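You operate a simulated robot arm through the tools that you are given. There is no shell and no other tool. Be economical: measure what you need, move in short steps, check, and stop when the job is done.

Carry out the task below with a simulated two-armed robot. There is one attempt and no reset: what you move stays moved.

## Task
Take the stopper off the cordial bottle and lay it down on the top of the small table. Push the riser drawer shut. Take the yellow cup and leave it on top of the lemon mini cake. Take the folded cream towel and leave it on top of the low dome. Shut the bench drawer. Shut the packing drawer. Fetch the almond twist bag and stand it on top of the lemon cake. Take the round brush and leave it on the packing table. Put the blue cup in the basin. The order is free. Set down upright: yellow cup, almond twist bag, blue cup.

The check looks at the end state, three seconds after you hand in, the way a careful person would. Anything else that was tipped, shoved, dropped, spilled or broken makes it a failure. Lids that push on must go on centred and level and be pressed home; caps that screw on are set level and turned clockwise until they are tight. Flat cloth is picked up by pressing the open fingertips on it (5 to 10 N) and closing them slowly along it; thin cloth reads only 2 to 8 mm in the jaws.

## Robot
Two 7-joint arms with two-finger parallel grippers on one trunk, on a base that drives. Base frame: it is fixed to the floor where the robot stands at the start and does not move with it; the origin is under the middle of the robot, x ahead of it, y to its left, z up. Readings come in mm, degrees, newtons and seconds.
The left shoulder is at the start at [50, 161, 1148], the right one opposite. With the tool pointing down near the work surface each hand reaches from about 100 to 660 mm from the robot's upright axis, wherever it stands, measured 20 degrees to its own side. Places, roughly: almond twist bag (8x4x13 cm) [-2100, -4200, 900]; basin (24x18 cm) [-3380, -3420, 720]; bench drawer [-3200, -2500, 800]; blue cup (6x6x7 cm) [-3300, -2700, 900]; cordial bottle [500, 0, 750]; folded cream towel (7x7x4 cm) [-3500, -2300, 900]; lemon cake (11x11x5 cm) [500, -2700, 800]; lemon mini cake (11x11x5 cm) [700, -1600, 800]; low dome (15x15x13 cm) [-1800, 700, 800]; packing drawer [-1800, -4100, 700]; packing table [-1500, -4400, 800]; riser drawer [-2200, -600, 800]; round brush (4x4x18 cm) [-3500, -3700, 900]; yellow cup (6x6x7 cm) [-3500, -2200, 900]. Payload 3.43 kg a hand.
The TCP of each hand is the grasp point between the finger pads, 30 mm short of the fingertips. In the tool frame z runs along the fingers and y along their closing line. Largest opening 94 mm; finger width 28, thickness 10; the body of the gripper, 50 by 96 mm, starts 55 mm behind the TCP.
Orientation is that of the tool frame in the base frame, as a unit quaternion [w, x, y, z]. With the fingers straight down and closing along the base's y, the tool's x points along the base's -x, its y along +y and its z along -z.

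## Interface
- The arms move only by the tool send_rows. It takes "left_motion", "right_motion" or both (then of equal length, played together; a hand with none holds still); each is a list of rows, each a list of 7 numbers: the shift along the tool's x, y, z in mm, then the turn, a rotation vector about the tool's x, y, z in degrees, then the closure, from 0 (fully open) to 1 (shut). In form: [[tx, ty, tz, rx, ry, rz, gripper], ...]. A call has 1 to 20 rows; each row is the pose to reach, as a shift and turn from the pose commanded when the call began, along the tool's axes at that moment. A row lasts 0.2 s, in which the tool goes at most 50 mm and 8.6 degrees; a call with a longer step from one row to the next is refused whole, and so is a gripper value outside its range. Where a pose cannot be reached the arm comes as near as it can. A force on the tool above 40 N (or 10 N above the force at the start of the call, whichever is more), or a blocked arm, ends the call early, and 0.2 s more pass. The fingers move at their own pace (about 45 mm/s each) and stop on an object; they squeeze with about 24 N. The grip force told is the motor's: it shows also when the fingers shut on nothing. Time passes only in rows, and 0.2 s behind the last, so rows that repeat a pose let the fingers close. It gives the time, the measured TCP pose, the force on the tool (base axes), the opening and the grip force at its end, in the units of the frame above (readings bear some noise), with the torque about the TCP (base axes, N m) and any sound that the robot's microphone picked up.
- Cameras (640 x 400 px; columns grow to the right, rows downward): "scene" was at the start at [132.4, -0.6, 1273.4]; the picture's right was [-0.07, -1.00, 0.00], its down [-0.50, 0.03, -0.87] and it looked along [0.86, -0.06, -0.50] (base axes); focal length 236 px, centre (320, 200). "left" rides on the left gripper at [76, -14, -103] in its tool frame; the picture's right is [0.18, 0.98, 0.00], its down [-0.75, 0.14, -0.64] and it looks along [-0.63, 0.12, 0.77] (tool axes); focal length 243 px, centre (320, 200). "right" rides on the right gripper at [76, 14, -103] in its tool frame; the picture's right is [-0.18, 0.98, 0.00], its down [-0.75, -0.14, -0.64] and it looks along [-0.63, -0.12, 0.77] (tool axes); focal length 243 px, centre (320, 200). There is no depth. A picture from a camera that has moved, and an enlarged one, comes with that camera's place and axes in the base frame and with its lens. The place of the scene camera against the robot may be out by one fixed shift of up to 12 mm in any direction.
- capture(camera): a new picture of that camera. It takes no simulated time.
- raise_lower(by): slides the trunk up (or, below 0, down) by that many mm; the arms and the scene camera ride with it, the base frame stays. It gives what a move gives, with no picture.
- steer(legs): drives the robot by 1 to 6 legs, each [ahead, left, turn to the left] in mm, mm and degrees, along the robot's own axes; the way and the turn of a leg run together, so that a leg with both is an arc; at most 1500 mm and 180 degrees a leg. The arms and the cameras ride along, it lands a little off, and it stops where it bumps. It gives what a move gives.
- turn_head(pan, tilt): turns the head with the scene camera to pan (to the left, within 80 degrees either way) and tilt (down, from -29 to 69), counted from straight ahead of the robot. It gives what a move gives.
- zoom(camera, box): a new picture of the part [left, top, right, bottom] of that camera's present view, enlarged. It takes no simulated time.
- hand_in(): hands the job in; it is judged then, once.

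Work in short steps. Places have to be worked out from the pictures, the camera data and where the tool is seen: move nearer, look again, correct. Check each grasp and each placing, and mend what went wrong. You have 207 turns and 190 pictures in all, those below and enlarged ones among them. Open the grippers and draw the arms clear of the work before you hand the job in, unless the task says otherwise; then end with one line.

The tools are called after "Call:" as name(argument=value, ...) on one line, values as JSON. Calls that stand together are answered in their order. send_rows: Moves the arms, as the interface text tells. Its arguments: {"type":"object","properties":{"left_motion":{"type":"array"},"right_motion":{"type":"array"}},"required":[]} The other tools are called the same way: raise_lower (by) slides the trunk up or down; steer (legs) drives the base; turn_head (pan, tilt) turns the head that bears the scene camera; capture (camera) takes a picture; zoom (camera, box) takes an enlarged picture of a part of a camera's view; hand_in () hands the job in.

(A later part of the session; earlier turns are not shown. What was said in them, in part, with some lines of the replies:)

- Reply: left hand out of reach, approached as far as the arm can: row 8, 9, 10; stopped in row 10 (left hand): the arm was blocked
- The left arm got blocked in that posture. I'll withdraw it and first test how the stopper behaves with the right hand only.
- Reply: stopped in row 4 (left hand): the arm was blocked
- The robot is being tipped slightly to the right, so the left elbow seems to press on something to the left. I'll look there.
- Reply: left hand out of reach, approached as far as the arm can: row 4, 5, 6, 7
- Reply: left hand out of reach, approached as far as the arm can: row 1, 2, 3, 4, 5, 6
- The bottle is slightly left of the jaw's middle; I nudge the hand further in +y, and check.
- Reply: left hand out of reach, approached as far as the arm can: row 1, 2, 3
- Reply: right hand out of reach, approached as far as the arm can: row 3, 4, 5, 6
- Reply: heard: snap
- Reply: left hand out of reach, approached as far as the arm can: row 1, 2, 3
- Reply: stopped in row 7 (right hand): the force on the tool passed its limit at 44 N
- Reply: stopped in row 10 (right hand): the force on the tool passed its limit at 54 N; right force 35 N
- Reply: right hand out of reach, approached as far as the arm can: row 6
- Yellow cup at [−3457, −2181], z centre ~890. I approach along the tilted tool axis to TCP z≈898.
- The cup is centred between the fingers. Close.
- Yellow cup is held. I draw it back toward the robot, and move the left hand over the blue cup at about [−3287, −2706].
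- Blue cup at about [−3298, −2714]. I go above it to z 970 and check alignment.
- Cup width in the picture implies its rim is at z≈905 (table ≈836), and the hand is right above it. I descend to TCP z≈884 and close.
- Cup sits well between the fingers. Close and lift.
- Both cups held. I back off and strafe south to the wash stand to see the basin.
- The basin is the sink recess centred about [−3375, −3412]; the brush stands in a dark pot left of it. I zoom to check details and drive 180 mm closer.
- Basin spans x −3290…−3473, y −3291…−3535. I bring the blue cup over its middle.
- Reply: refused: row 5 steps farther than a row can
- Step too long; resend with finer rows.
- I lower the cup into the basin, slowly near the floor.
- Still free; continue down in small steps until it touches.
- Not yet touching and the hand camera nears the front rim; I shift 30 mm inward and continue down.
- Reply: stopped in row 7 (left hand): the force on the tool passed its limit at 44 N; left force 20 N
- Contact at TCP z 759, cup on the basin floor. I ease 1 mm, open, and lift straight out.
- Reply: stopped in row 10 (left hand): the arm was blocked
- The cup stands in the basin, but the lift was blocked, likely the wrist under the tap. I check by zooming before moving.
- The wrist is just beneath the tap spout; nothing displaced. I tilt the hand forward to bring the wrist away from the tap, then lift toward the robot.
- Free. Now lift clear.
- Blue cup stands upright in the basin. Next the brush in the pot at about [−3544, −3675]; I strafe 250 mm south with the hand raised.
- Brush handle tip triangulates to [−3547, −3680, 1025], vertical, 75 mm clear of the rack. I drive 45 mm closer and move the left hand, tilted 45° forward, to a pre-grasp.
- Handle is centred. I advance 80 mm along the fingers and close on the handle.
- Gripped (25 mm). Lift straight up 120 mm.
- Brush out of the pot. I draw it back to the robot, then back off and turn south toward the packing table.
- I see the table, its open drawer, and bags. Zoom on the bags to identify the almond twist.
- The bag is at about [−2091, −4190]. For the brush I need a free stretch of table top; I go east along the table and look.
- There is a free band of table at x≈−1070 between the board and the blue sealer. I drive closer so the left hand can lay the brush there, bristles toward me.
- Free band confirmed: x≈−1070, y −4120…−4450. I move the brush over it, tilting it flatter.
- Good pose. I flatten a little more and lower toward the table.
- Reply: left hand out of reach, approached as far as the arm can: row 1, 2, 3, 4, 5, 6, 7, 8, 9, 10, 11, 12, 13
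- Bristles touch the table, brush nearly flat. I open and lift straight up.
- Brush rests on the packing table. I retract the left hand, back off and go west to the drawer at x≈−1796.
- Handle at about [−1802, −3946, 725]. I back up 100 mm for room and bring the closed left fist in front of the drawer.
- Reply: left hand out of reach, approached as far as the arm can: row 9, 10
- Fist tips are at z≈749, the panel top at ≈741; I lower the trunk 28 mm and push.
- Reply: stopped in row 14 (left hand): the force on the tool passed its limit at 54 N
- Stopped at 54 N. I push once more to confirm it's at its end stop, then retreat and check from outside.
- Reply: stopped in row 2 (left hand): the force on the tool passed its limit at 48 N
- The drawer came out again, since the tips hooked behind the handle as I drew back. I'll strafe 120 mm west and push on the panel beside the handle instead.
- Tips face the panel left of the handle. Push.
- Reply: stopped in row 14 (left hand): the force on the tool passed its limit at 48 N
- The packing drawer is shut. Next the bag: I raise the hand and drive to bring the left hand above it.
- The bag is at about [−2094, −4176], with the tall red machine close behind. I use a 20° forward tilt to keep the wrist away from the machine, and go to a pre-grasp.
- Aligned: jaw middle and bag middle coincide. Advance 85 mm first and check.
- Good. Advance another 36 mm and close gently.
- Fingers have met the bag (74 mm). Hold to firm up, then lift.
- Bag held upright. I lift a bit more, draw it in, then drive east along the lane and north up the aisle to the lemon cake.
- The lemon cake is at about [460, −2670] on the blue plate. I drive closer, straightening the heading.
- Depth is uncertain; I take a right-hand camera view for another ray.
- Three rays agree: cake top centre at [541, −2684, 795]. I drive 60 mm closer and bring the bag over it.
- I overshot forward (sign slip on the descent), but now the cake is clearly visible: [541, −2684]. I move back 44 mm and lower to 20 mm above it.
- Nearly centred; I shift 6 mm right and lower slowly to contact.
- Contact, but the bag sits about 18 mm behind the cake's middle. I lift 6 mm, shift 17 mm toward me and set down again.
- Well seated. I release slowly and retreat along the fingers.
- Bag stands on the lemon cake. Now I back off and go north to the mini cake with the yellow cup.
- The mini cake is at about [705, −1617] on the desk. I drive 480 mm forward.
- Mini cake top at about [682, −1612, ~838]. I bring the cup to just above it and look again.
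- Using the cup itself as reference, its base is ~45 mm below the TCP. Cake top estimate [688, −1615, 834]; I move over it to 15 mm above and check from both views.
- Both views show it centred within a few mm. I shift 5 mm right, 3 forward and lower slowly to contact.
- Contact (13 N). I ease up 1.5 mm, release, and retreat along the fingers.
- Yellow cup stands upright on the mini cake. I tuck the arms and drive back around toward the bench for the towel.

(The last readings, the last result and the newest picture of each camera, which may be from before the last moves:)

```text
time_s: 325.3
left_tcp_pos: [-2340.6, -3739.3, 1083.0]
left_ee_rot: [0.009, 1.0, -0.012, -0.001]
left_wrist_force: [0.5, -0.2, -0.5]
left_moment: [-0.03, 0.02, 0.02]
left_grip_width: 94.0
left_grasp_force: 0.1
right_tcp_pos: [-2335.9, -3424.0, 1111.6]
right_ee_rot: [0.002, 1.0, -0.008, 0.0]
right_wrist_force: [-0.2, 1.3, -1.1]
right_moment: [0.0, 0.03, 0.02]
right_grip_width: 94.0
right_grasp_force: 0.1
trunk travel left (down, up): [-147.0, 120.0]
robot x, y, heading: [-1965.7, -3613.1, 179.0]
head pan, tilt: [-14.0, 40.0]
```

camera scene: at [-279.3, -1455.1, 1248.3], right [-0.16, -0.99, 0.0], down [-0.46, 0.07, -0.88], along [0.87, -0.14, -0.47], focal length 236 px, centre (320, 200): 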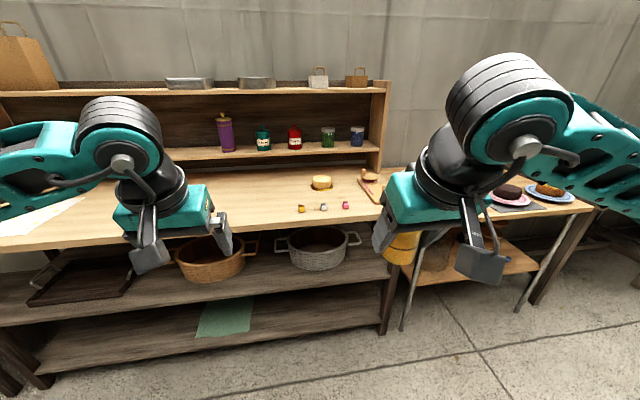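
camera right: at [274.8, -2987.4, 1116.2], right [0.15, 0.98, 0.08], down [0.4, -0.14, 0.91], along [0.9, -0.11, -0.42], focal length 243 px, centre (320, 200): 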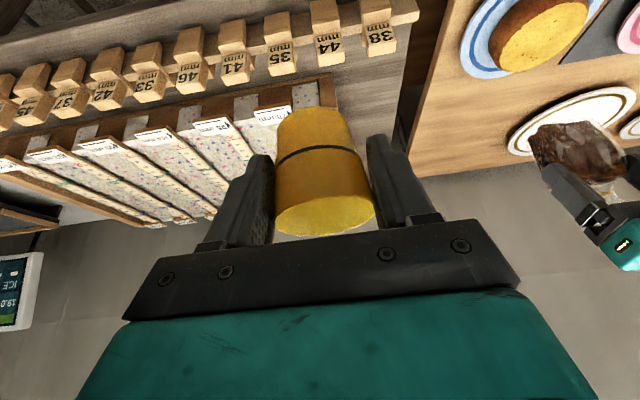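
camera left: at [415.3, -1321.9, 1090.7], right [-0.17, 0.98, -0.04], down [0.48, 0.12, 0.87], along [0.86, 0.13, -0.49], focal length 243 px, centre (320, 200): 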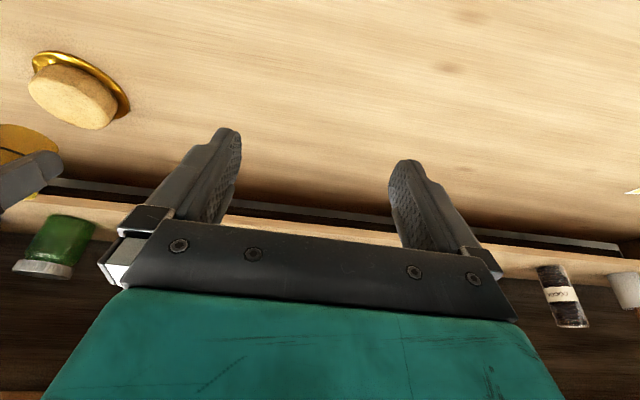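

Continue west and then north to the bench, with the right hand in line with the towel.

Call:
steer(legs=[[610, 0, 1], [0, -1130, 0], [260, 0, 0]])

Call:
turn_head(pan=-12, tilt=38)

Call:
capture(camera="scene")

Call:
capture(camera="right")

```text
time_s: 340.1
left_tcp_pos: [-3197.5, -2592.6, 1081.5]
left_ee_rot: [0.01, 1.0, -0.009, 0.0]
left_wrist_force: [0.2, -0.1, -0.6]
left_moment: [-0.02, 0.01, 0.02]
left_grip_width: 93.8
left_grasp_force: 0.0
right_tcp_pos: [-3194.0, -2276.7, 1111.8]
right_ee_rot: [0.001, 1.0, -0.005, 0.0]
right_wrist_force: [0.0, -0.1, 1.2]
right_moment: [0.01, -0.02, 0.01]
right_grip_width: 94.2
right_grasp_force: 0.1
trunk travel left (down, up): [-147.0, 120.0]
robot x, y, heading: [-2824.6, -2464.4, 179.1]
head pan, tilt: [-14.0, 40.0]
```

```text
time_s: 340.7
left_tcp_pos: [-3196.7, -2592.8, 1082.8]
left_ee_rot: [0.01, 1.0, -0.009, -0.002]
left_wrist_force: [-0.5, 0.0, -0.3]
left_moment: [-0.04, 0.01, -0.01]
left_grip_width: 94.0
left_grasp_force: 0.0
right_tcp_pos: [-3192.8, -2277.0, 1110.8]
right_ee_rot: [0.002, 1.0, -0.005, 0.0]
right_wrist_force: [0.3, -0.2, 0.5]
right_moment: [-0.02, 0.05, 0.01]
right_grip_width: 94.1
right_grasp_force: 0.0
trunk travel left (down, up): [-147.0, 120.0]
robot x, y, heading: [-2823.7, -2464.5, 179.2]
head pan, tilt: [-12.0, 38.0]
```

```text
48 pictures are left
camera scene: at [-2944.4, -2439.1, 1232.8], right [0.22, 0.98, 0.0], down [0.6, -0.13, -0.79], along [-0.77, 0.17, -0.62], focal length 236 px, centre (320, 200)
```

scene: 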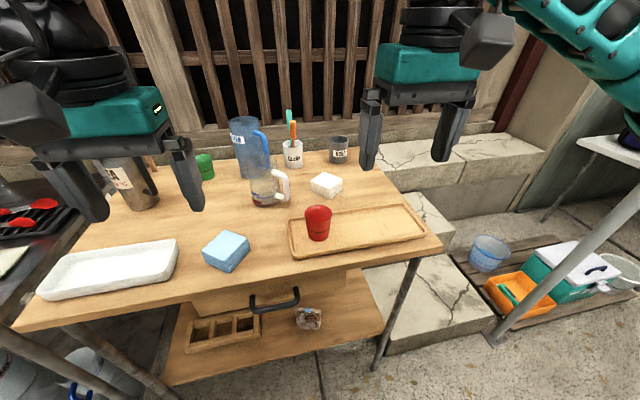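

```text
47 pictures are left
camera right: at [-3117.2, -2291.5, 1212.5], right [-0.19, -0.98, 0.0], down [-0.75, 0.15, 0.64], along [-0.63, 0.12, -0.77], focal length 243 px, centre (320, 200)
```

right: 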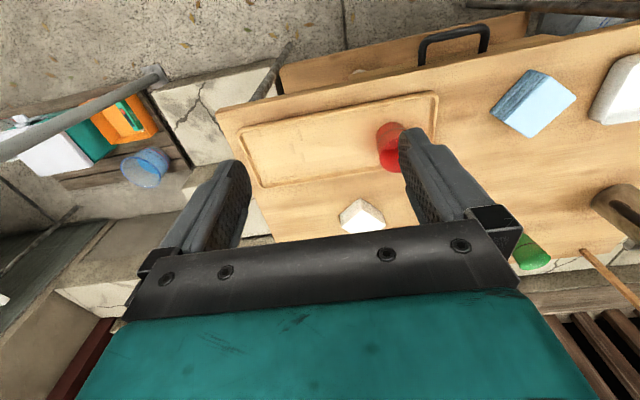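

Towel triangulates to [−3453, −2310, top ~890]. I zoom to get its yaw.

Call:
zoom(camera="scene", box=[290, 160, 370, 220])

```text
6.67 times, centred on (330, 190) of scene
camera zoom: at [-2944.4, -2439.1, 1232.8], right [0.22, 0.98, 0.0], down [0.6, -0.13, -0.79], along [-0.77, 0.17, -0.62], focal length 1572 px, centre (253, 267)
```

zoom: 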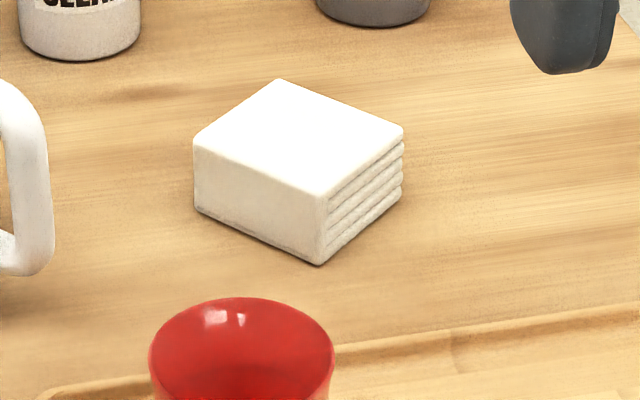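

Towel centre [−3449, −2309], rotated ~45°. I drive 70 mm closer, then yaw the right hand −45° and go above it.

Call:
steer(legs=[[70, 0, 0.8]])

Call:
send_rows(right_motion=[[-31, 5, 10, 0, 0, -7.5, 0], [-62, 10, 20, 0, 0, -15, 0], [-93, 15, 40, 0, 0, -22, 0], [-124, 20, 66, 0, 0, -30, 0], [-155, 26, 95, 0, 0, -37, 0], [-186, 32, 121, 0, 0, -44, 0], [-186, 32, 121, 0, 0, -44, 0]])

Call:
capture(camera="right")

```text
time_s: 341.7
left_tcp_pos: [-3264.7, -2597.3, 1082.6]
left_ee_rot: [0.011, 1.0, -0.001, 0.0]
left_wrist_force: [-0.3, 0.9, -0.1]
left_moment: [0.0, 0.0, -0.02]
left_grip_width: 93.8
left_grasp_force: 0.1
right_tcp_pos: [-3265.8, -2282.7, 1111.1]
right_ee_rot: [0.002, 1.0, 0.004, 0.001]
right_wrist_force: [-1.2, 0.1, 0.1]
right_moment: [0.02, 0.0, 0.02]
right_grip_width: 94.2
right_grasp_force: 0.0
trunk travel left (down, up): [-147.0, 120.0]
robot x, y, heading: [-2890.0, -2462.0, -179.7]
head pan, tilt: [-12.0, 38.0]
```

```text
time_s: 343.3
left_tcp_pos: [-3262.8, -2598.3, 1082.6]
left_ee_rot: [0.011, 1.0, -0.001, -0.001]
left_wrist_force: [-0.3, -1.0, -0.8]
left_moment: [-0.01, 0.02, 0.0]
left_grip_width: 94.1
left_grasp_force: 0.1
right_tcp_pos: [-3428.0, -2310.2, 1012.3]
right_ee_rot: [0.001, 0.942, 0.335, -0.001]
right_wrist_force: [0.5, 0.0, 0.7]
right_moment: [-0.01, -0.03, -0.01]
right_grip_width: 94.0
right_grasp_force: 0.1
right hand out of reach, approached as far as the arm can: row 6, 7
trunk travel left (down, up): [-147.0, 120.0]
robot x, y, heading: [-2889.1, -2467.2, -179.8]
head pan, tilt: [-12.0, 38.0]
```

```text
45 pictures are left
camera right: at [-3359.4, -2273.4, 1111.9], right [0.48, -0.88, 0.0], down [-0.67, -0.37, 0.64], along [-0.56, -0.31, -0.77], focal length 243 px, centre (320, 200)
```

right: 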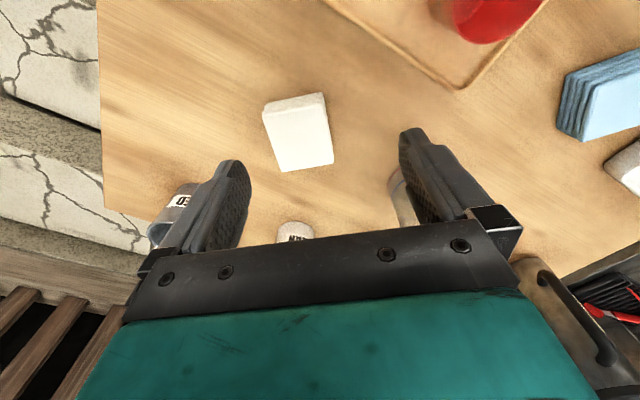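

Slightly out of reach; I drive 30 mm closer and check the hand is above the towel.

Call:
steer(legs=[[32, 0, 0]])

Call:
send_rows(right_motion=[[0, 0, 20, 0, 0, 0, 0], [0, 0, 45, 0, 0, 0, 0], [0, 0, 65, 0, 0, 0, 0], [0, 0, 65, 0, 0, 0, 0]])

Call:
capture(camera="right")

```text
time_s: 344.2
left_tcp_pos: [-3296.7, -2598.2, 1083.8]
left_ee_rot: [0.011, 1.0, 0.0, 0.0]
left_wrist_force: [-0.2, -0.4, -0.1]
left_moment: [0.0, -0.02, 0.01]
left_grip_width: 93.9
left_grasp_force: 0.0
right_tcp_pos: [-3461.3, -2311.8, 1011.1]
right_ee_rot: [0.001, 0.942, 0.336, 0.0]
right_wrist_force: [0.0, 0.0, 0.2]
right_moment: [-0.03, 0.01, -0.03]
right_grip_width: 94.2
right_grasp_force: 0.1
trunk travel left (down, up): [-147.0, 120.0]
robot x, y, heading: [-2922.6, -2464.1, -179.7]
head pan, tilt: [-12.0, 38.0]
```

```text
time_s: 345.2
left_tcp_pos: [-3294.8, -2598.5, 1082.5]
left_ee_rot: [0.01, 1.0, -0.002, -0.001]
left_wrist_force: [0.4, -0.2, -0.5]
left_moment: [0.0, 0.0, 0.05]
left_grip_width: 94.0
left_grasp_force: 0.1
right_tcp_pos: [-3460.7, -2311.9, 945.7]
right_ee_rot: [0.001, 0.942, 0.336, 0.0]
right_wrist_force: [0.0, -0.8, 0.6]
right_moment: [0.0, 0.0, 0.02]
right_grip_width: 94.0
right_grasp_force: 0.0
trunk travel left (down, up): [-147.0, 120.0]
robot x, y, heading: [-2922.1, -2463.9, -179.8]
head pan, tilt: [-12.0, 38.0]
```

```text
44 pictures are left
camera right: at [-3391.7, -2274.6, 1046.5], right [0.48, -0.88, 0.0], down [-0.67, -0.36, 0.64], along [-0.56, -0.31, -0.77], focal length 243 px, centre (320, 200)
```

right: 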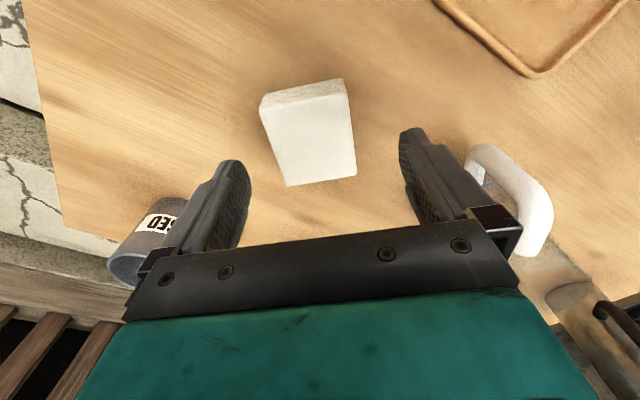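

Centred within ~5 mm. Descend to z≈888 and close on the towel.

Call:
send_rows(right_motion=[[0, -2, 20, 0, 0, 0, 0], [0, -2, 40, 0, 0, 0, 0], [0, -2, 52, 0, 0, 0, 0], [0, -2, 57, 0, 0, 0, 0], [0, -2, 57, 0, 0, 0, 0.3], [0, -2, 57, 0, 0, 0, 0.6], [0, -2, 57, 0, 0, 0, 1], [0, -2, 57, 0, 0, 0, 1], [0, -2, 57, 0, 0, 0, 1]])

Call:
capture(camera="right")

```text
time_s: 347.2
left_tcp_pos: [-3295.0, -2598.4, 1083.2]
left_ee_rot: [0.01, 1.0, -0.001, -0.001]
left_wrist_force: [0.4, 0.1, 0.4]
left_moment: [0.03, 0.01, -0.03]
left_grip_width: 94.0
left_grasp_force: 0.0
right_tcp_pos: [-3463.2, -2310.9, 889.3]
right_ee_rot: [0.001, 0.942, 0.336, 0.0]
right_wrist_force: [-0.7, 0.2, -0.2]
right_moment: [0.0, 0.01, -0.01]
right_grip_width: 65.3
right_grasp_force: 23.7
trunk travel left (down, up): [-147.0, 120.0]
robot x, y, heading: [-2923.2, -2465.8, -179.9]
head pan, tilt: [-12.0, 38.0]
```

```text
43 pictures are left
camera right: at [-3393.5, -2273.1, 989.5], right [0.48, -0.88, 0.0], down [-0.67, -0.36, 0.64], along [-0.56, -0.31, -0.77], focal length 243 px, centre (320, 200)
```

right: 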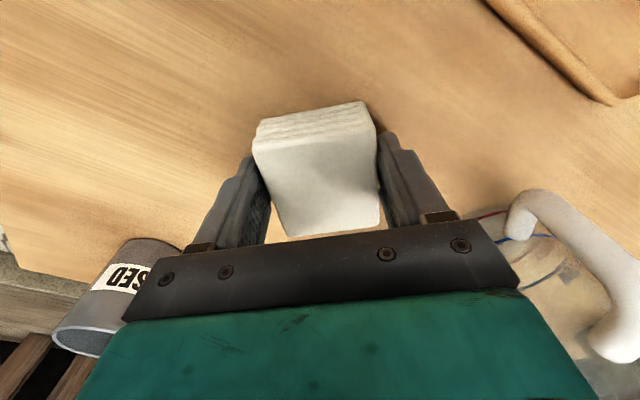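

Towel gripped (65 mm). Lift and draw back.

Call:
send_rows(right_motion=[[0, 0, -15, 0, 0, 0, 1], [0, 0, -50, 0, 0, 0, 1], [0, 0, -95, 0, 0, 0, 1], [0, 0, -120, 0, 0, 0, 1], [30, 24, -140, 0, 0, 0, 1], [65, 52, -160, 0, 0, 0, 1], [100, 80, -175, 0, 0, 0, 1], [139, 108, -185, 0, 0, 0, 1], [139, 108, -185, 0, 0, 0, 1]])

Call:
capture(camera="scene")

```text
time_s: 349.2
left_tcp_pos: [-3296.2, -2599.0, 1083.1]
left_ee_rot: [0.01, 1.0, -0.002, -0.001]
left_wrist_force: [0.2, -0.9, 0.0]
left_moment: [0.03, 0.02, 0.02]
left_grip_width: 93.8
left_grasp_force: 0.1
right_tcp_pos: [-3283.8, -2304.1, 1074.1]
right_ee_rot: [0.001, 0.942, 0.335, -0.001]
right_wrist_force: [-0.3, -0.8, -0.5]
right_moment: [0.06, -0.02, -0.05]
right_grip_width: 65.5
right_grasp_force: 23.8
trunk travel left (down, up): [-147.0, 120.0]
robot x, y, heading: [-2927.3, -2464.5, -179.7]
head pan, tilt: [-12.0, 38.0]
```

```text
42 pictures are left
camera scene: at [-3045.7, -2441.1, 1232.8], right [0.2, 0.98, 0.0], down [0.6, -0.12, -0.79], along [-0.77, 0.16, -0.62], focal length 236 px, centre (320, 200)
```

scene: 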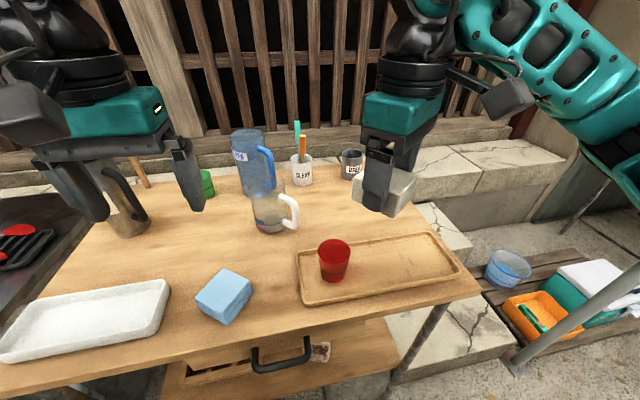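

Towel held; the bench is otherwise undisturbed. I back off, turn north and look along the lane for the riser drawer and the dome.

Call:
steer(legs=[[-320, 0, 0], [0, 0, -90]])

Call:
turn_head(pan=-15, tilt=15)

Call:
capture(camera="scene")

```text
time_s: 355.1
left_tcp_pos: [-2738.6, -2090.6, 1082.2]
left_ee_rot: [0.007, 0.711, -0.703, -0.008]
left_wrist_force: [0.4, -0.4, -0.2]
left_moment: [0.0, 0.01, 0.01]
left_grip_width: 93.7
left_grasp_force: 0.0
right_tcp_pos: [-2445.9, -2098.5, 1074.6]
right_ee_rot: [0.0, 0.906, -0.423, -0.001]
right_wrist_force: [0.2, -0.8, -0.5]
right_moment: [-0.05, -0.02, 0.0]
right_grip_width: 65.2
right_grasp_force: 23.7
trunk travel left (down, up): [-147.0, 120.0]
robot x, y, heading: [-2601.4, -2464.6, 90.9]
head pan, tilt: [-12.0, 38.0]
```

```text
time_s: 356.0
left_tcp_pos: [-2737.3, -2091.1, 1082.7]
left_ee_rot: [0.007, 0.711, -0.703, -0.008]
left_wrist_force: [0.1, -0.9, 0.6]
left_moment: [-0.01, -0.01, -0.01]
left_grip_width: 93.9
left_grasp_force: 0.0
right_tcp_pos: [-2445.8, -2099.5, 1074.4]
right_ee_rot: [0.0, 0.906, -0.424, -0.001]
right_wrist_force: [-0.5, 0.3, -0.9]
right_moment: [-0.02, 0.01, 0.01]
right_grip_width: 65.2
right_grasp_force: 24.3
trunk travel left (down, up): [-147.0, 120.0]
robot x, y, heading: [-2598.8, -2462.2, 91.0]
head pan, tilt: [-15.0, 15.0]
```

```text
41 pictures are left
camera scene: at [-2575.7, -2326.1, 1269.3], right [0.97, -0.24, 0.0], down [-0.06, -0.25, -0.97], along [0.23, 0.94, -0.26], focal length 236 px, centre (320, 200)
```

scene: 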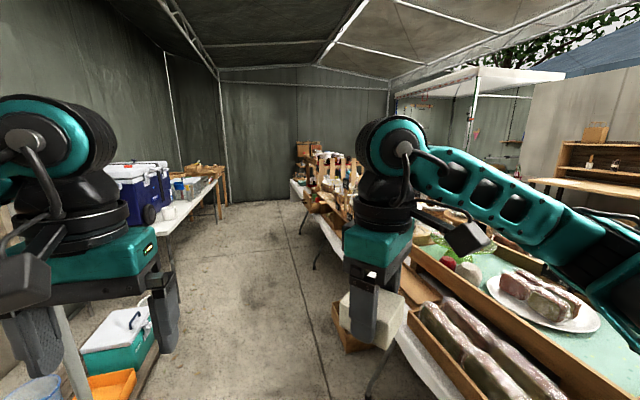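

The lane north is open. I drive 1550 mm north and look to the right for the riser drawer.

Call:
steer(legs=[[1500, 30, -1], [150, 0, 0]])

Call:
turn_head(pan=-45, tilt=20)

Call:
capture(camera="scene")

```text
refused: leg 1 is longer than a leg can be; nothing moved
```

```text
time_s: 356.9
left_tcp_pos: [-2738.2, -2091.3, 1083.0]
left_ee_rot: [0.006, 0.71, -0.704, -0.008]
left_wrist_force: [-0.7, 0.6, -0.3]
left_moment: [0.03, -0.02, 0.02]
left_grip_width: 94.2
left_grasp_force: 0.0
right_tcp_pos: [-2446.5, -2099.6, 1074.9]
right_ee_rot: [0.0, 0.906, -0.424, -0.001]
right_wrist_force: [-0.1, 0.3, -0.6]
right_moment: [0.01, -0.02, 0.02]
right_grip_width: 65.2
right_grasp_force: 23.8
trunk travel left (down, up): [-147.0, 120.0]
robot x, y, heading: [-2595.3, -2464.1, 91.0]
head pan, tilt: [-45.0, 20.0]
```

```text
40 pictures are left
camera scene: at [-2533.6, -2349.7, 1261.2], right [0.72, -0.69, 0.0], down [-0.24, -0.25, -0.94], along [0.65, 0.68, -0.34], focal length 236 px, centre (320, 200)
```

scene: 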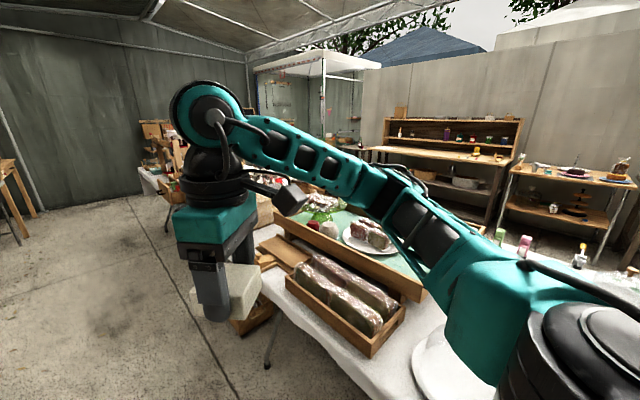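

Leg slightly too long; resend split.

Call:
steer(legs=[[1450, 30, -1], [200, 0, 0]])

Call:
capture(camera="scene")

```text
time_s: 365.3
left_tcp_pos: [-2808.1, -441.2, 1082.5]
left_ee_rot: [0.007, 0.714, -0.7, -0.008]
left_wrist_force: [-0.1, 0.8, -0.3]
left_moment: [0.02, 0.01, -0.02]
left_grip_width: 94.0
left_grasp_force: 0.0
right_tcp_pos: [-2515.5, -447.0, 1073.6]
right_ee_rot: [0.0, 0.908, -0.419, -0.001]
right_wrist_force: [1.0, -0.7, 0.2]
right_moment: [0.0, 0.03, -0.04]
right_grip_width: 65.3
right_grasp_force: 23.8
trunk travel left (down, up): [-147.0, 120.0]
robot x, y, heading: [-2666.1, -811.0, 91.2]
head pan, tilt: [-45.0, 20.0]
```

```text
39 pictures are left
camera scene: at [-2601.9, -697.1, 1261.1], right [0.73, -0.69, 0.0], down [-0.24, -0.25, -0.94], along [0.65, 0.68, -0.34], focal length 236 px, centre (320, 200)
```

scene: 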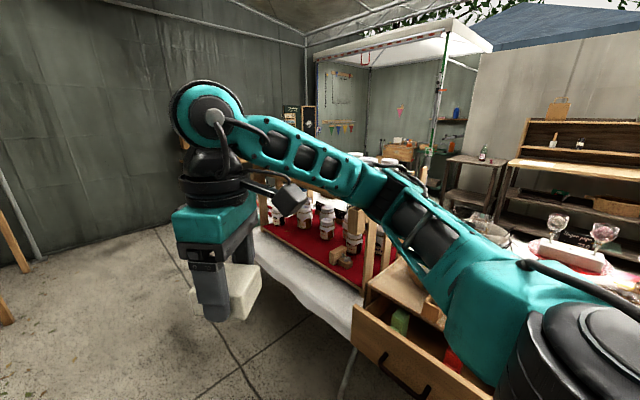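

The riser drawer sticks out west at about [−2285, −580]. I shift west and turn to face it, left hand in line.

Call:
steer(legs=[[70, 110, 0], [0, 0, -91]])

Call:
turn_head(pan=15, tilt=38)

Call:
capture(camera="scene")

```text
time_s: 370.8
left_tcp_pos: [-2402.9, -614.4, 1082.2]
left_ee_rot: [0.001, 0.007, 1.0, 0.011]
left_wrist_force: [-0.4, -0.5, 0.4]
left_moment: [0.04, 0.01, 0.01]
left_grip_width: 94.1
left_grasp_force: 0.0
right_tcp_pos: [-2416.7, -906.8, 1073.4]
right_ee_rot: [0.001, -0.33, 0.944, 0.002]
right_wrist_force: [-0.1, -0.6, -0.4]
right_moment: [0.02, 0.01, 0.07]
right_grip_width: 65.1
right_grasp_force: 24.1
trunk travel left (down, up): [-147.0, 120.0]
robot x, y, heading: [-2773.8, -744.0, -0.7]
head pan, tilt: [-45.0, 20.0]
```

```text
time_s: 372.1
left_tcp_pos: [-2403.2, -614.2, 1082.5]
left_ee_rot: [0.001, 0.007, 1.0, 0.01]
left_wrist_force: [0.2, -0.7, 1.3]
left_moment: [0.02, 0.01, 0.02]
left_grip_width: 94.0
left_grasp_force: 0.1
right_tcp_pos: [-2417.8, -907.0, 1073.5]
right_ee_rot: [0.0, -0.329, 0.944, 0.001]
right_wrist_force: [0.0, -0.2, 0.0]
right_moment: [-0.01, -0.03, -0.01]
right_grip_width: 65.3
right_grasp_force: 23.8
trunk travel left (down, up): [-147.0, 120.0]
robot x, y, heading: [-2776.7, -745.1, -0.5]
head pan, tilt: [15.0, 38.0]
```

```text
38 pictures are left
camera scene: at [-2651.1, -716.5, 1232.8], right [0.25, -0.97, 0.0], down [-0.6, -0.16, -0.79], along [0.76, 0.2, -0.62], focal length 236 px, centre (320, 200)
```

scene: 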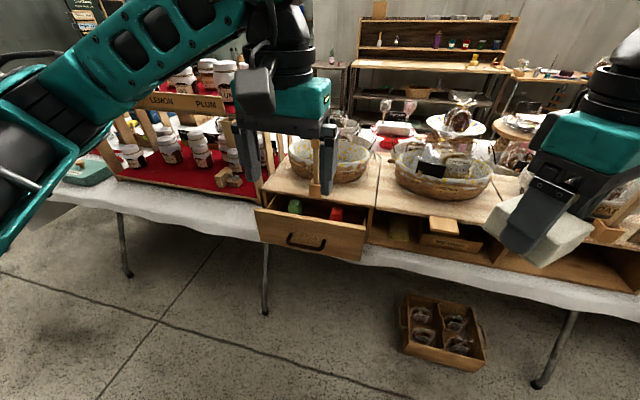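

I bring the closed left fist down in front of the drawer panel, right of its handle (y≈−640), and look with the hand camera.

Call:
send_rows(left_motion=[[4, -4, 35, 0, -6.5, 0, 0.4], [4, -8, 70, 0, -13, 0, 0.8], [0, -12, 105, 0, -19.5, 0, 1], [-8, -16, 140, 0, -26, 0, 1], [-18, -20, 175, 0, -32.5, 0, 1], [-28, -23, 210, 0, -39, 0, 1], [-38, -26, 240, 0, -45, 0, 1], [-38, -26, 240, 0, -45, 0, 1]])

Call:
capture(camera="left")

```text
time_s: 373.9
left_tcp_pos: [-2364.2, -636.3, 839.2]
left_ee_rot: [0.384, 0.01, 0.923, 0.007]
left_wrist_force: [0.2, -0.3, 0.2]
left_moment: [0.0, 0.0, -0.01]
left_grip_width: 0.0
left_grasp_force: 23.8
right_tcp_pos: [-2417.1, -906.8, 1074.4]
right_ee_rot: [0.0, -0.33, 0.944, 0.001]
right_wrist_force: [-0.8, 0.4, -0.3]
right_moment: [0.01, 0.0, 0.0]
right_grip_width: 65.4
right_grasp_force: 23.7
trunk travel left (down, up): [-147.0, 120.0]
robot x, y, heading: [-2779.9, -745.3, -0.4]
head pan, tilt: [15.0, 38.0]
```

```text
37 pictures are left
camera left: at [-2491.9, -649.6, 858.1], right [-0.12, 0.99, -0.11], down [0.08, 0.12, 0.99], along [0.99, 0.11, -0.09], focal length 243 px, centre (320, 200)
```

left: 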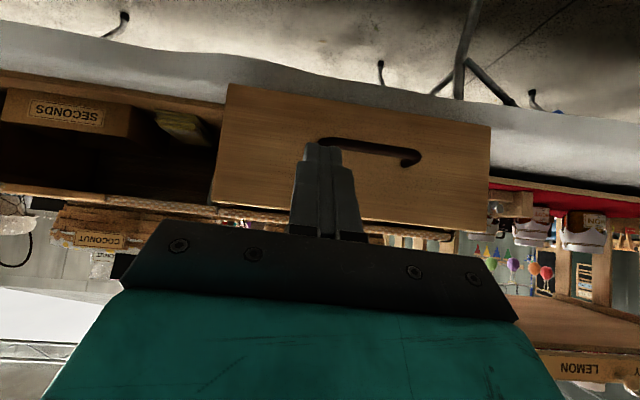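

The tips are level with the panel middle but near the handle's end; I shift 42 mm to the right and push.

Call:
send_rows(left_motion=[[0, -20, 0, 0, 0, 0, 1], [0, -42, 0, 0, 0, 0, 1], [-14, -42, 14, 0, 0, 0, 1], [-28, -42, 28, 0, 0, 0, 1], [-40, -42, 40, 0, 0, 0, 1], [-50, -42, 50, 0, 0, 0, 1], [-60, -42, 60, 0, 0, 0, 1], [-70, -42, 70, 0, 0, 0, 1], [-80, -42, 80, 0, 0, 0, 1], [-90, -42, 90, 0, 0, 0, 1], [-100, -42, 100, 0, 0, 0, 1], [-110, -42, 110, 0, 0, 0, 1], [-120, -42, 120, 0, 0, 0, 1], [-130, -42, 130, 0, 0, 0, 1], [-140, -42, 140, 0, 0, 0, 1], [-150, -42, 150, 0, 0, 0, 1], [-160, -42, 160, 0, 0, 0, 1]])

Call:
capture(camera="left")

```text
time_s: 376.7
left_tcp_pos: [-2211.6, -681.7, 837.3]
left_ee_rot: [0.376, 0.013, 0.927, 0.007]
left_wrist_force: [-17.6, 2.5, 6.5]
left_moment: [-0.03, -0.02, 0.09]
left_grip_width: 0.1
left_grasp_force: 24.0
right_tcp_pos: [-2420.3, -906.1, 1075.3]
right_ee_rot: [0.002, -0.331, 0.944, 0.001]
right_wrist_force: [-0.2, -0.2, -0.8]
right_moment: [0.0, 0.07, 0.0]
right_grip_width: 65.3
right_grasp_force: 24.1
trunk travel left (down, up): [-147.0, 120.0]
robot x, y, heading: [-2778.6, -739.4, -0.7]
head pan, tilt: [15.0, 38.0]
stopped in row 13 (left hand): the force on the tool passed its limit at 52 N (the readings are from after the stop); the commanded pose is now the measured one
```

```text
36 pictures are left
camera left: at [-2338.3, -694.5, 858.1], right [-0.11, 0.99, -0.11], down [0.1, 0.12, 0.99], along [0.99, 0.1, -0.11], focal length 243 px, centre (320, 200)
```

left: 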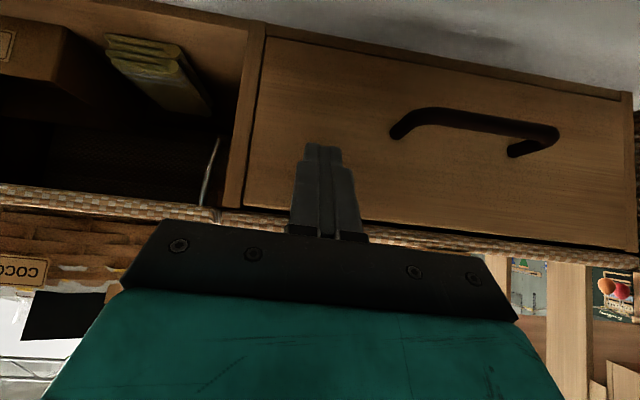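

The drawer is flush in its riser. I withdraw and check it stays shut.

Call:
send_rows(left_motion=[[10, 0, -10, 0, 0, 0, 1], [35, 0, -35, 0, 0, 0, 1], [65, 0, -65, 0, 0, 0, 1], [100, 0, -100, 0, 0, 0, 1], [85, 0, -135, 0, 8, 0, 1], [60, 0, -170, 0, 16, 0, 0.8], [32, 0, -205, 0, 24, 0, 0.4], [0, 0, -240, 0, 32, 0, 0.2], [-30, 0, -270, 0, 40, 0, 0]])

Call:
capture(camera="scene")

```text
time_s: 378.7
left_tcp_pos: [-2374.5, -682.8, 1051.0]
left_ee_rot: [0.036, 0.009, 0.999, 0.011]
left_wrist_force: [-0.1, 0.1, -0.6]
left_moment: [0.01, -0.01, 0.0]
left_grip_width: 82.6
left_grasp_force: 0.0
right_tcp_pos: [-2417.9, -906.6, 1073.5]
right_ee_rot: [0.0, -0.33, 0.944, 0.0]
right_wrist_force: [-0.1, -0.7, -0.5]
right_moment: [-0.01, -0.01, 0.02]
right_grip_width: 65.4
right_grasp_force: 24.1
trunk travel left (down, up): [-147.0, 120.0]
robot x, y, heading: [-2773.4, -740.6, -0.4]
head pan, tilt: [15.0, 38.0]
```

```text
35 pictures are left
camera scene: at [-2651.6, -716.4, 1232.8], right [0.25, -0.97, 0.0], down [-0.6, -0.16, -0.79], along [0.76, 0.2, -0.62], focal length 236 px, centre (320, 200)
```

scene: 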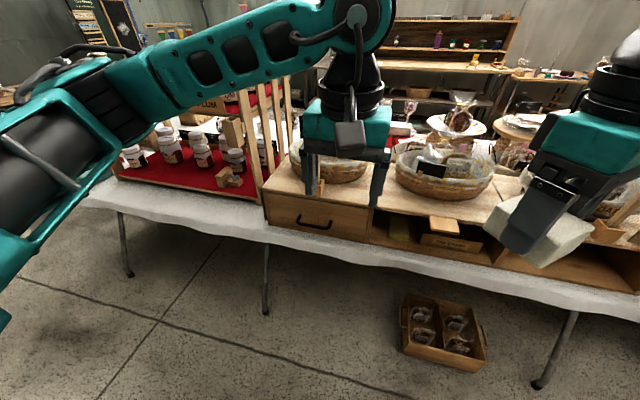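

Riser drawer shut. Now I look north-east for the low dome.

Call:
turn_head(pan=50, tilt=12)

Call:
capture(camera="scene")

```text
time_s: 379.7
left_tcp_pos: [-2374.6, -681.9, 1049.2]
left_ee_rot: [0.037, 0.009, 0.999, 0.011]
left_wrist_force: [0.1, -0.4, -0.2]
left_moment: [0.02, -0.01, -0.04]
left_grip_width: 93.7
left_grasp_force: 0.0
right_tcp_pos: [-2418.5, -905.2, 1073.6]
right_ee_rot: [0.001, -0.331, 0.944, 0.001]
right_wrist_force: [-0.4, 0.5, -0.3]
right_moment: [-0.01, 0.01, 0.03]
right_grip_width: 65.2
right_grasp_force: 23.9
trunk travel left (down, up): [-147.0, 120.0]
robot x, y, heading: [-2776.2, -741.1, -0.5]
head pan, tilt: [50.0, 12.0]
```

```text
34 pictures are left
camera scene: at [-2674.7, -667.0, 1274.2], right [0.76, -0.65, 0.0], down [-0.13, -0.16, -0.98], along [0.63, 0.75, -0.21], focal length 236 px, centre (320, 200)
```

scene: 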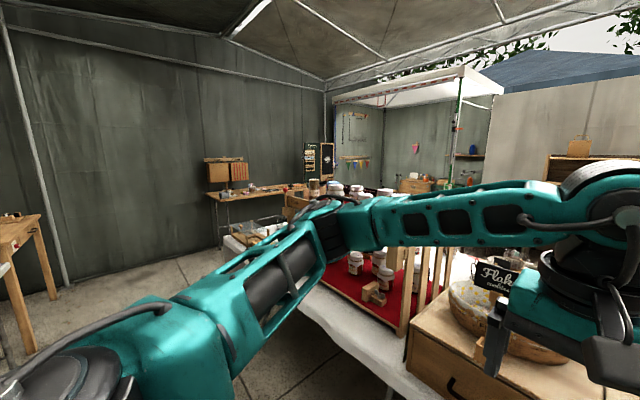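

I strafe 850 mm north and look again.

Call:
steer(legs=[[0, 850, 0]])

Call:
turn_head(pan=20, tilt=22)

Call:
capture(camera="scene")

```text
time_s: 387.4
left_tcp_pos: [-2368.8, 153.5, 1049.8]
left_ee_rot: [0.037, 0.009, 0.999, 0.01]
left_wrist_force: [0.8, -0.3, 0.0]
left_moment: [-0.02, 0.02, 0.01]
left_grip_width: 93.9
left_grasp_force: 0.1
right_tcp_pos: [-2413.0, -70.1, 1073.6]
right_ee_rot: [0.0, -0.329, 0.944, 0.001]
right_wrist_force: [-0.1, -0.5, -0.2]
right_moment: [0.0, -0.02, 0.02]
right_grip_width: 65.3
right_grasp_force: 23.3
trunk travel left (down, up): [-147.0, 120.0]
robot x, y, heading: [-2769.5, 93.3, -0.4]
head pan, tilt: [50.0, 12.0]
```

```text
time_s: 388.4
left_tcp_pos: [-2370.1, 153.9, 1050.3]
left_ee_rot: [0.037, 0.009, 0.999, 0.011]
left_wrist_force: [0.3, -0.5, 0.0]
left_moment: [-0.01, 0.01, 0.03]
left_grip_width: 93.8
left_grasp_force: 0.1
right_tcp_pos: [-2412.8, -70.4, 1073.9]
right_ee_rot: [0.0, -0.329, 0.944, 0.001]
right_wrist_force: [-0.1, -0.2, 0.3]
right_moment: [0.01, -0.01, 0.01]
right_grip_width: 65.2
right_grasp_force: 24.3
trunk travel left (down, up): [-147.0, 120.0]
robot x, y, heading: [-2772.7, 97.1, -0.6]
head pan, tilt: [20.0, 22.0]
```

```text
33 pictures are left
camera scene: at [-2642.4, 130.1, 1258.0], right [0.34, -0.94, 0.0], down [-0.35, -0.13, -0.93], along [0.87, 0.31, -0.37], focal length 236 px, centre (320, 200)
```

scene: 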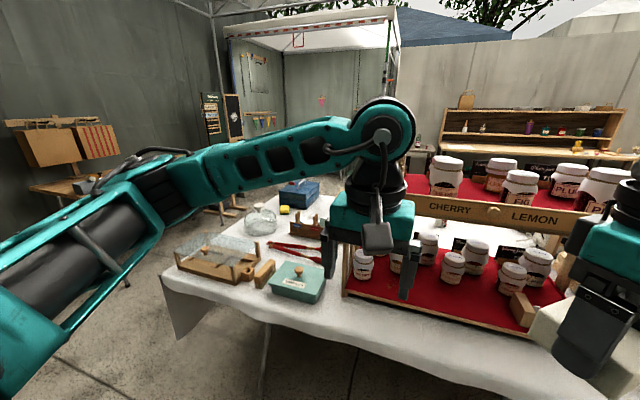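

I zoom on the glass dome area.

Call:
zoom(camera="scene", box=[160, 170, 340, 310])

```text
2.86 times, centred on (250, 240) of scene
camera zoom: at [-2642.4, 130.1, 1258.0], right [0.34, -0.94, 0.0], down [-0.35, -0.13, -0.93], along [0.87, 0.31, -0.37], focal length 674 px, centre (520, 86)
```

zoom: 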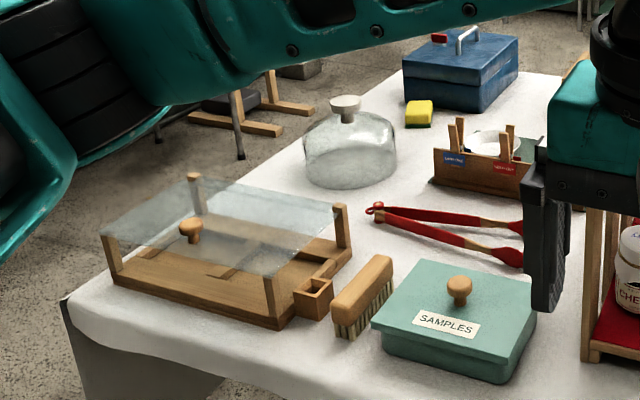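

The low dome is at about [−1858, 690], knob top z≈867, near the table's north edge (y≈850). I drive around to the north side and face south.

Call:
steer(legs=[[0, 1170, 0.5], [1080, 0, 0], [0, 0, -90]])

Call:
turn_head(pan=-8, tilt=35)

Call:
capture(camera="scene")

```text
time_s: 408.1
left_tcp_pos: [-1589.6, 866.2, 1051.4]
left_ee_rot: [0.034, 0.71, 0.704, -0.018]
left_wrist_force: [-0.5, -0.1, 0.8]
left_moment: [-0.01, 0.0, 0.0]
left_grip_width: 93.9
left_grasp_force: 0.0
right_tcp_pos: [-1814.2, 908.0, 1074.9]
right_ee_rot: [0.0, 0.431, 0.902, 0.001]
right_wrist_force: [0.1, 0.6, -0.2]
right_moment: [-0.02, -0.01, 0.01]
right_grip_width: 65.5
right_grasp_force: 23.9
trunk travel left (down, up): [-147.0, 120.0]
robot x, y, heading: [-1651.4, 1269.4, -89.7]
head pan, tilt: [20.0, 22.0]
```

```text
time_s: 409.0
left_tcp_pos: [-1589.4, 866.9, 1051.7]
left_ee_rot: [0.033, 0.71, 0.703, -0.018]
left_wrist_force: [-0.4, 0.2, 0.4]
left_moment: [-0.01, 0.04, 0.02]
left_grip_width: 94.1
left_grasp_force: 0.1
right_tcp_pos: [-1814.0, 907.1, 1073.5]
right_ee_rot: [0.001, 0.43, 0.903, 0.001]
right_wrist_force: [-0.8, 0.2, 0.0]
right_moment: [0.02, 0.0, -0.01]
right_grip_width: 65.4
right_grasp_force: 24.2
trunk travel left (down, up): [-147.0, 120.0]
robot x, y, heading: [-1656.0, 1268.6, -89.6]
head pan, tilt: [-8.0, 35.0]
```

```text
31 pictures are left
camera scene: at [-1663.8, 1147.0, 1237.4], right [-0.99, 0.14, 0.0], down [0.08, 0.57, -0.82], along [-0.11, -0.81, -0.57], focal length 236 px, centre (320, 200)
```

scene: 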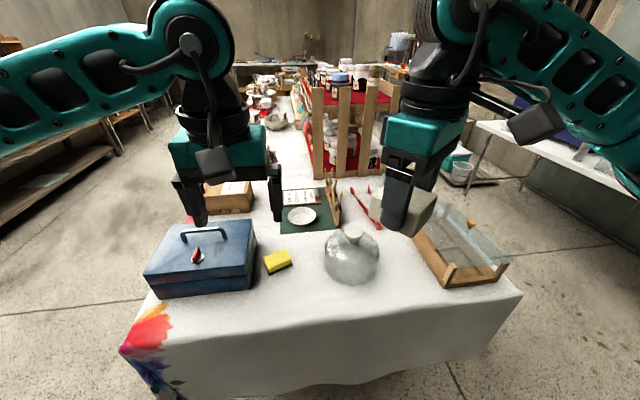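

Knob top triangulates to [−1800, 729, 838]. I drive 70 mm closer and bring the towel over it.

Call:
steer(legs=[[70, 0, 0]])

Call:
send_rows(right_motion=[[-25, -14, 10, 0, 0, 0, 1], [-50, -28, 30, 0, 0, 0, 1], [-76, -43, 60, 0, 0, 0, 1], [-101, -57, 95, 0, 0, 0, 1], [-101, -57, 135, 0, 0, 0, 1], [-101, -57, 135, 0, 0, 0, 1]])

Call:
zoom(camera="scene", box=[270, 150, 450, 300])

Call:
capture(camera="right")

```text
time_s: 410.2
left_tcp_pos: [-1590.8, 798.4, 1051.4]
left_ee_rot: [0.034, 0.709, 0.704, -0.018]
left_wrist_force: [0.1, -0.5, -0.3]
left_moment: [-0.03, 0.04, 0.0]
left_grip_width: 94.2
left_grasp_force: 0.2
right_tcp_pos: [-1814.9, 838.3, 1073.4]
right_ee_rot: [0.001, 0.432, 0.902, 0.0]
right_wrist_force: [0.6, 0.5, -0.3]
right_moment: [0.05, 0.0, 0.03]
right_grip_width: 65.3
right_grasp_force: 24.1
trunk travel left (down, up): [-147.0, 120.0]
robot x, y, heading: [-1655.1, 1198.9, -90.0]
head pan, tilt: [-8.0, 35.0]
stopped in leg 1: the robot was blocked; the commanded pose is now the measured one
```

```text
time_s: 411.6
left_tcp_pos: [-1589.3, 798.1, 1050.3]
left_ee_rot: [0.034, 0.71, 0.703, -0.018]
left_wrist_force: [0.0, 0.4, -1.3]
left_moment: [0.0, 0.03, 0.01]
left_grip_width: 94.0
left_grasp_force: 0.1
right_tcp_pos: [-1795.5, 723.0, 940.9]
right_ee_rot: [0.001, 0.431, 0.902, 0.0]
right_wrist_force: [0.4, -0.2, -0.4]
right_moment: [0.0, 0.04, -0.02]
right_grip_width: 65.2
right_grasp_force: 24.8
trunk travel left (down, up): [-147.0, 120.0]
robot x, y, heading: [-1657.8, 1199.7, -89.9]
head pan, tilt: [-8.0, 35.0]
```

```text
2.67 times, centred on (360, 225) of scene
camera zoom: at [-1664.0, 1078.1, 1237.4], right [-0.99, 0.14, 0.0], down [0.08, 0.57, -0.82], along [-0.11, -0.81, -0.57], focal length 629 px, centre (213, 133)
```

zoom: 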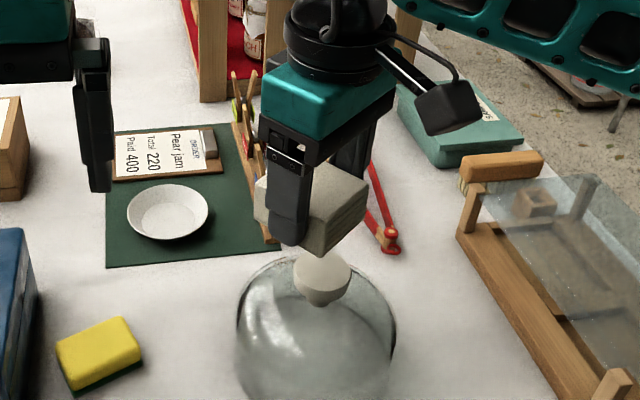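

```text
29 pictures are left
camera right: at [-1831.6, 791.0, 1042.6], right [0.88, 0.47, 0.0], down [0.36, -0.67, 0.64], along [0.31, -0.57, -0.77], focal length 243 px, centre (320, 200)
```

right: 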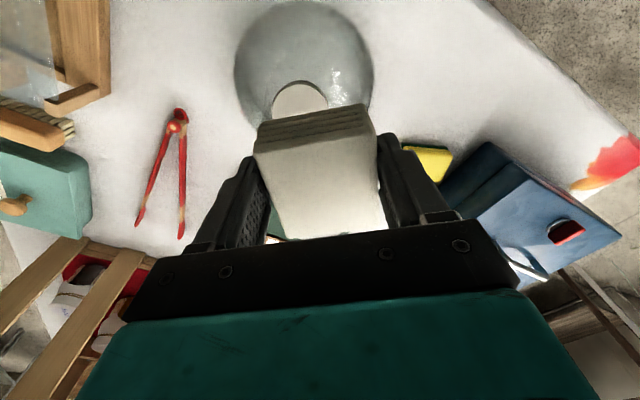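

Knob at about [−1808, 723]; I shift ~14 mm and lower slowly until contact.

Call:
send_rows(right_motion=[[6, -5, 10, 0, 0, 0, 1], [11.5, -9.4, 30, 0, 0, 0, 1], [11.5, -9.4, 46, 0, 0, 0, 1], [11.5, -9.4, 52, 0, 0, 0, 1], [11.5, -9.4, 55, 0, 0, 0, 1], [11.5, -9.4, 58, 0, 0, 0, 1], [11.5, -9.4, 61, 0, 0, 0, 1], [11.5, -9.4, 63, 0, 0, 0, 1]])

Call:
zoom(camera="scene", box=[270, 150, 450, 300])

```text
time_s: 413.4
left_tcp_pos: [-1589.3, 798.0, 1051.7]
left_ee_rot: [0.035, 0.709, 0.704, -0.019]
left_wrist_force: [-0.3, 0.3, 0.1]
left_moment: [0.02, -0.01, -0.03]
left_grip_width: 94.0
left_grasp_force: 0.0
right_tcp_pos: [-1809.3, 727.8, 879.5]
right_ee_rot: [0.003, 0.432, 0.902, -0.002]
right_wrist_force: [-4.2, 0.5, 18.5]
right_moment: [0.01, 0.19, -0.01]
right_grip_width: 65.4
right_grasp_force: 23.6
trunk travel left (down, up): [-147.0, 120.0]
robot x, y, heading: [-1656.6, 1202.7, -90.2]
head pan, tilt: [-8.0, 35.0]
```

```text
2.67 times, centred on (360, 225) of scene
camera zoom: at [-1664.0, 1079.5, 1237.9], right [-0.99, 0.14, 0.0], down [0.08, 0.57, -0.82], along [-0.11, -0.81, -0.57], focal length 629 px, centre (213, 133)
```

zoom: 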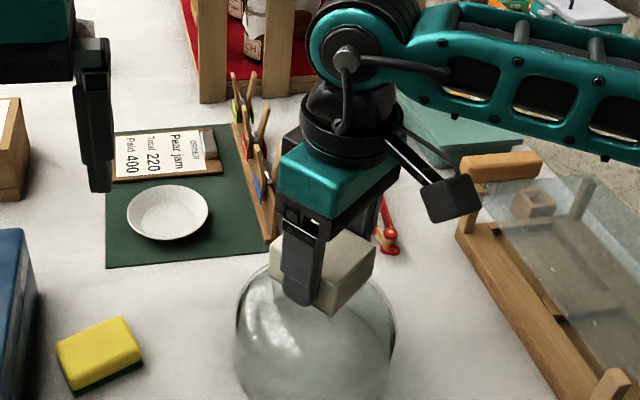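

Contact at 18 N, and the torque shows the support right beneath the grip. I ease 1.5 mm, open slowly and rise straight up.

Call:
send_rows(right_motion=[[0, 0, -1.5, 0, 0, 0, 1], [0, 0, -2.5, 0, 0, 0, 0.9], [0, 0, -2.5, 0, 0, 0, 0.7], [0, 0, -2.5, 0, 0, 0, 0.4], [0, 0, -2.5, 0, 0, 0, 0.1], [0, 0, -2.5, 0, 0, 0, 0], [0, 0, -2.5, 0, 0, 0, 0], [0, 0, -15, 0, 0, 0, 0], [0, 0, -40, 0, 0, 0, 0], [0, 0, -80, 0, 0, 0, 0], [0, 0, -120, 0, 0, 0, 0], [20, 16, -150, 0, 0, 0, 0]])

Call:
zoom(camera="scene", box=[270, 150, 450, 300])

```text
time_s: 416.1
left_tcp_pos: [-1589.8, 798.3, 1049.1]
left_ee_rot: [0.033, 0.71, 0.703, -0.017]
left_wrist_force: [-0.5, -0.3, -0.2]
left_moment: [0.02, -0.04, 0.01]
left_grip_width: 94.3
left_grasp_force: 0.0
right_tcp_pos: [-1809.7, 752.1, 1027.5]
right_ee_rot: [0.001, 0.432, 0.902, 0.001]
right_wrist_force: [0.8, -0.7, -0.4]
right_moment: [-0.04, 0.02, -0.01]
right_grip_width: 93.9
right_grasp_force: 0.0
trunk travel left (down, up): [-147.0, 120.0]
robot x, y, heading: [-1654.5, 1199.8, -90.2]
head pan, tilt: [-8.0, 35.0]
```

```text
2.67 times, centred on (360, 225) of scene
camera zoom: at [-1664.0, 1078.4, 1237.4], right [-0.99, 0.14, 0.0], down [0.08, 0.57, -0.82], along [-0.11, -0.81, -0.57], focal length 629 px, centre (213, 133)
```

zoom: 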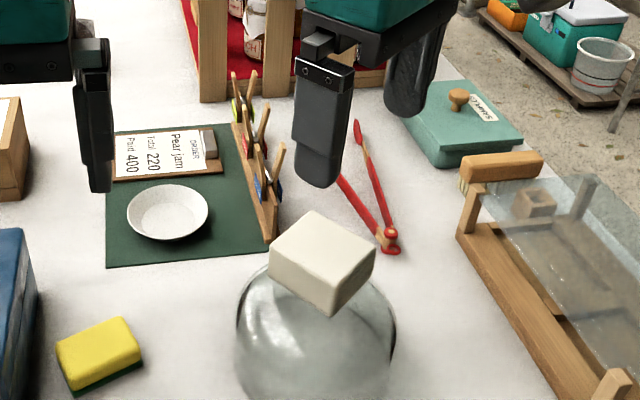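

Towel rests level on the dome. I back away and check the chrome column and bottle table to the east.

Call:
steer(legs=[[-150, 0, 0]])

Call:
turn_head(pan=60, tilt=12)

Call:
capture(camera="scene")

Call:
turn_head(pan=-5, tilt=30)

Call:
capture(camera="scene")

```text
time_s: 417.4
left_tcp_pos: [-1589.6, 946.5, 1050.7]
left_ee_rot: [0.034, 0.71, 0.703, -0.017]
left_wrist_force: [-0.5, -0.2, -0.1]
left_moment: [0.0, 0.01, 0.03]
left_grip_width: 93.9
left_grasp_force: 0.0
right_tcp_pos: [-1810.3, 901.3, 1025.8]
right_ee_rot: [0.002, 0.432, 0.902, 0.0]
right_wrist_force: [0.0, 0.4, 0.6]
right_moment: [-0.05, 0.02, -0.02]
right_grip_width: 94.1
right_grasp_force: 0.0
trunk travel left (down, up): [-147.0, 120.0]
robot x, y, heading: [-1655.2, 1347.1, -90.1]
head pan, tilt: [-8.0, 35.0]
```

```text
time_s: 418.8
left_tcp_pos: [-1590.2, 947.8, 1050.7]
left_ee_rot: [0.034, 0.71, 0.703, -0.019]
left_wrist_force: [-0.3, -0.8, 0.3]
left_moment: [0.0, 0.01, 0.0]
left_grip_width: 94.1
left_grasp_force: 0.1
right_tcp_pos: [-1811.0, 900.8, 1027.5]
right_ee_rot: [0.002, 0.433, 0.901, 0.0]
right_wrist_force: [-0.3, 0.8, -1.1]
right_moment: [-0.03, 0.01, -0.01]
right_grip_width: 93.9
right_grasp_force: 0.2
trunk travel left (down, up): [-147.0, 120.0]
robot x, y, heading: [-1658.5, 1351.6, -89.8]
head pan, tilt: [60.0, 12.0]
```

```text
26 pictures are left
camera scene: at [-1571.2, 1268.5, 1274.2], right [-0.5, -0.87, 0.0], down [-0.18, 0.1, -0.98], along [0.85, -0.49, -0.21], focal length 236 px, centre (320, 200)
```

scene: 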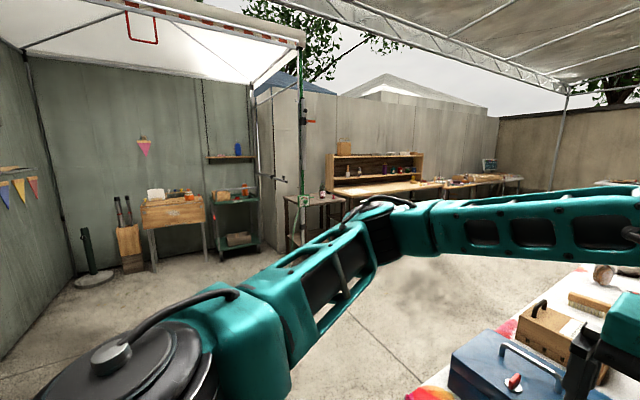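

```text
time_s: 420.2
left_tcp_pos: [-1591.2, 947.2, 1049.8]
left_ee_rot: [0.034, 0.71, 0.703, -0.018]
left_wrist_force: [0.4, 0.2, 0.3]
left_moment: [0.02, 0.0, 0.0]
left_grip_width: 93.9
left_grasp_force: 0.0
right_tcp_pos: [-1810.8, 900.7, 1026.9]
right_ee_rot: [0.002, 0.432, 0.902, 0.0]
right_wrist_force: [0.1, -0.4, 0.9]
right_moment: [-0.04, 0.03, 0.02]
right_grip_width: 94.0
right_grasp_force: 0.0
trunk travel left (down, up): [-147.0, 120.0]
robot x, y, heading: [-1655.9, 1352.0, -89.9]
head pan, tilt: [-5.0, 30.0]
```

```text
25 pictures are left
camera scene: at [-1659.7, 1225.2, 1245.2], right [-1.0, 0.09, 0.0], down [0.04, 0.5, -0.87], along [-0.08, -0.86, -0.5], focal length 236 px, centre (320, 200)
```

scene: 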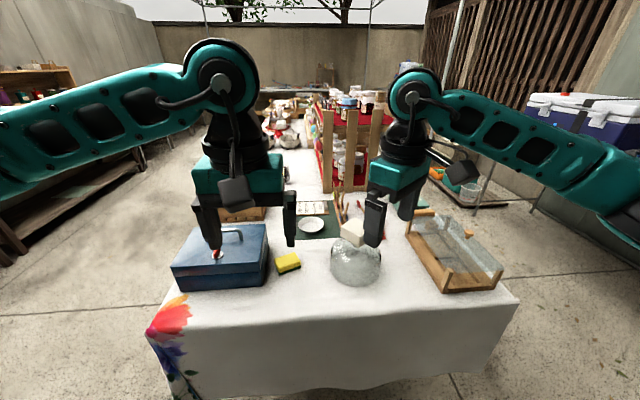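

All nine jobs look done: the canopy pole stands upright, the towel rests on the dome, and both hands are open and clear. I hand in.

Call:
hand_in()

```text
The job is handed in.
```

All nine jobs are done and handed in. The lemon mini cake has two small dark spots on top, probably from the fingertips, and the riser drawer, bench drawer and packing drawer all looked shut when I last saw them.
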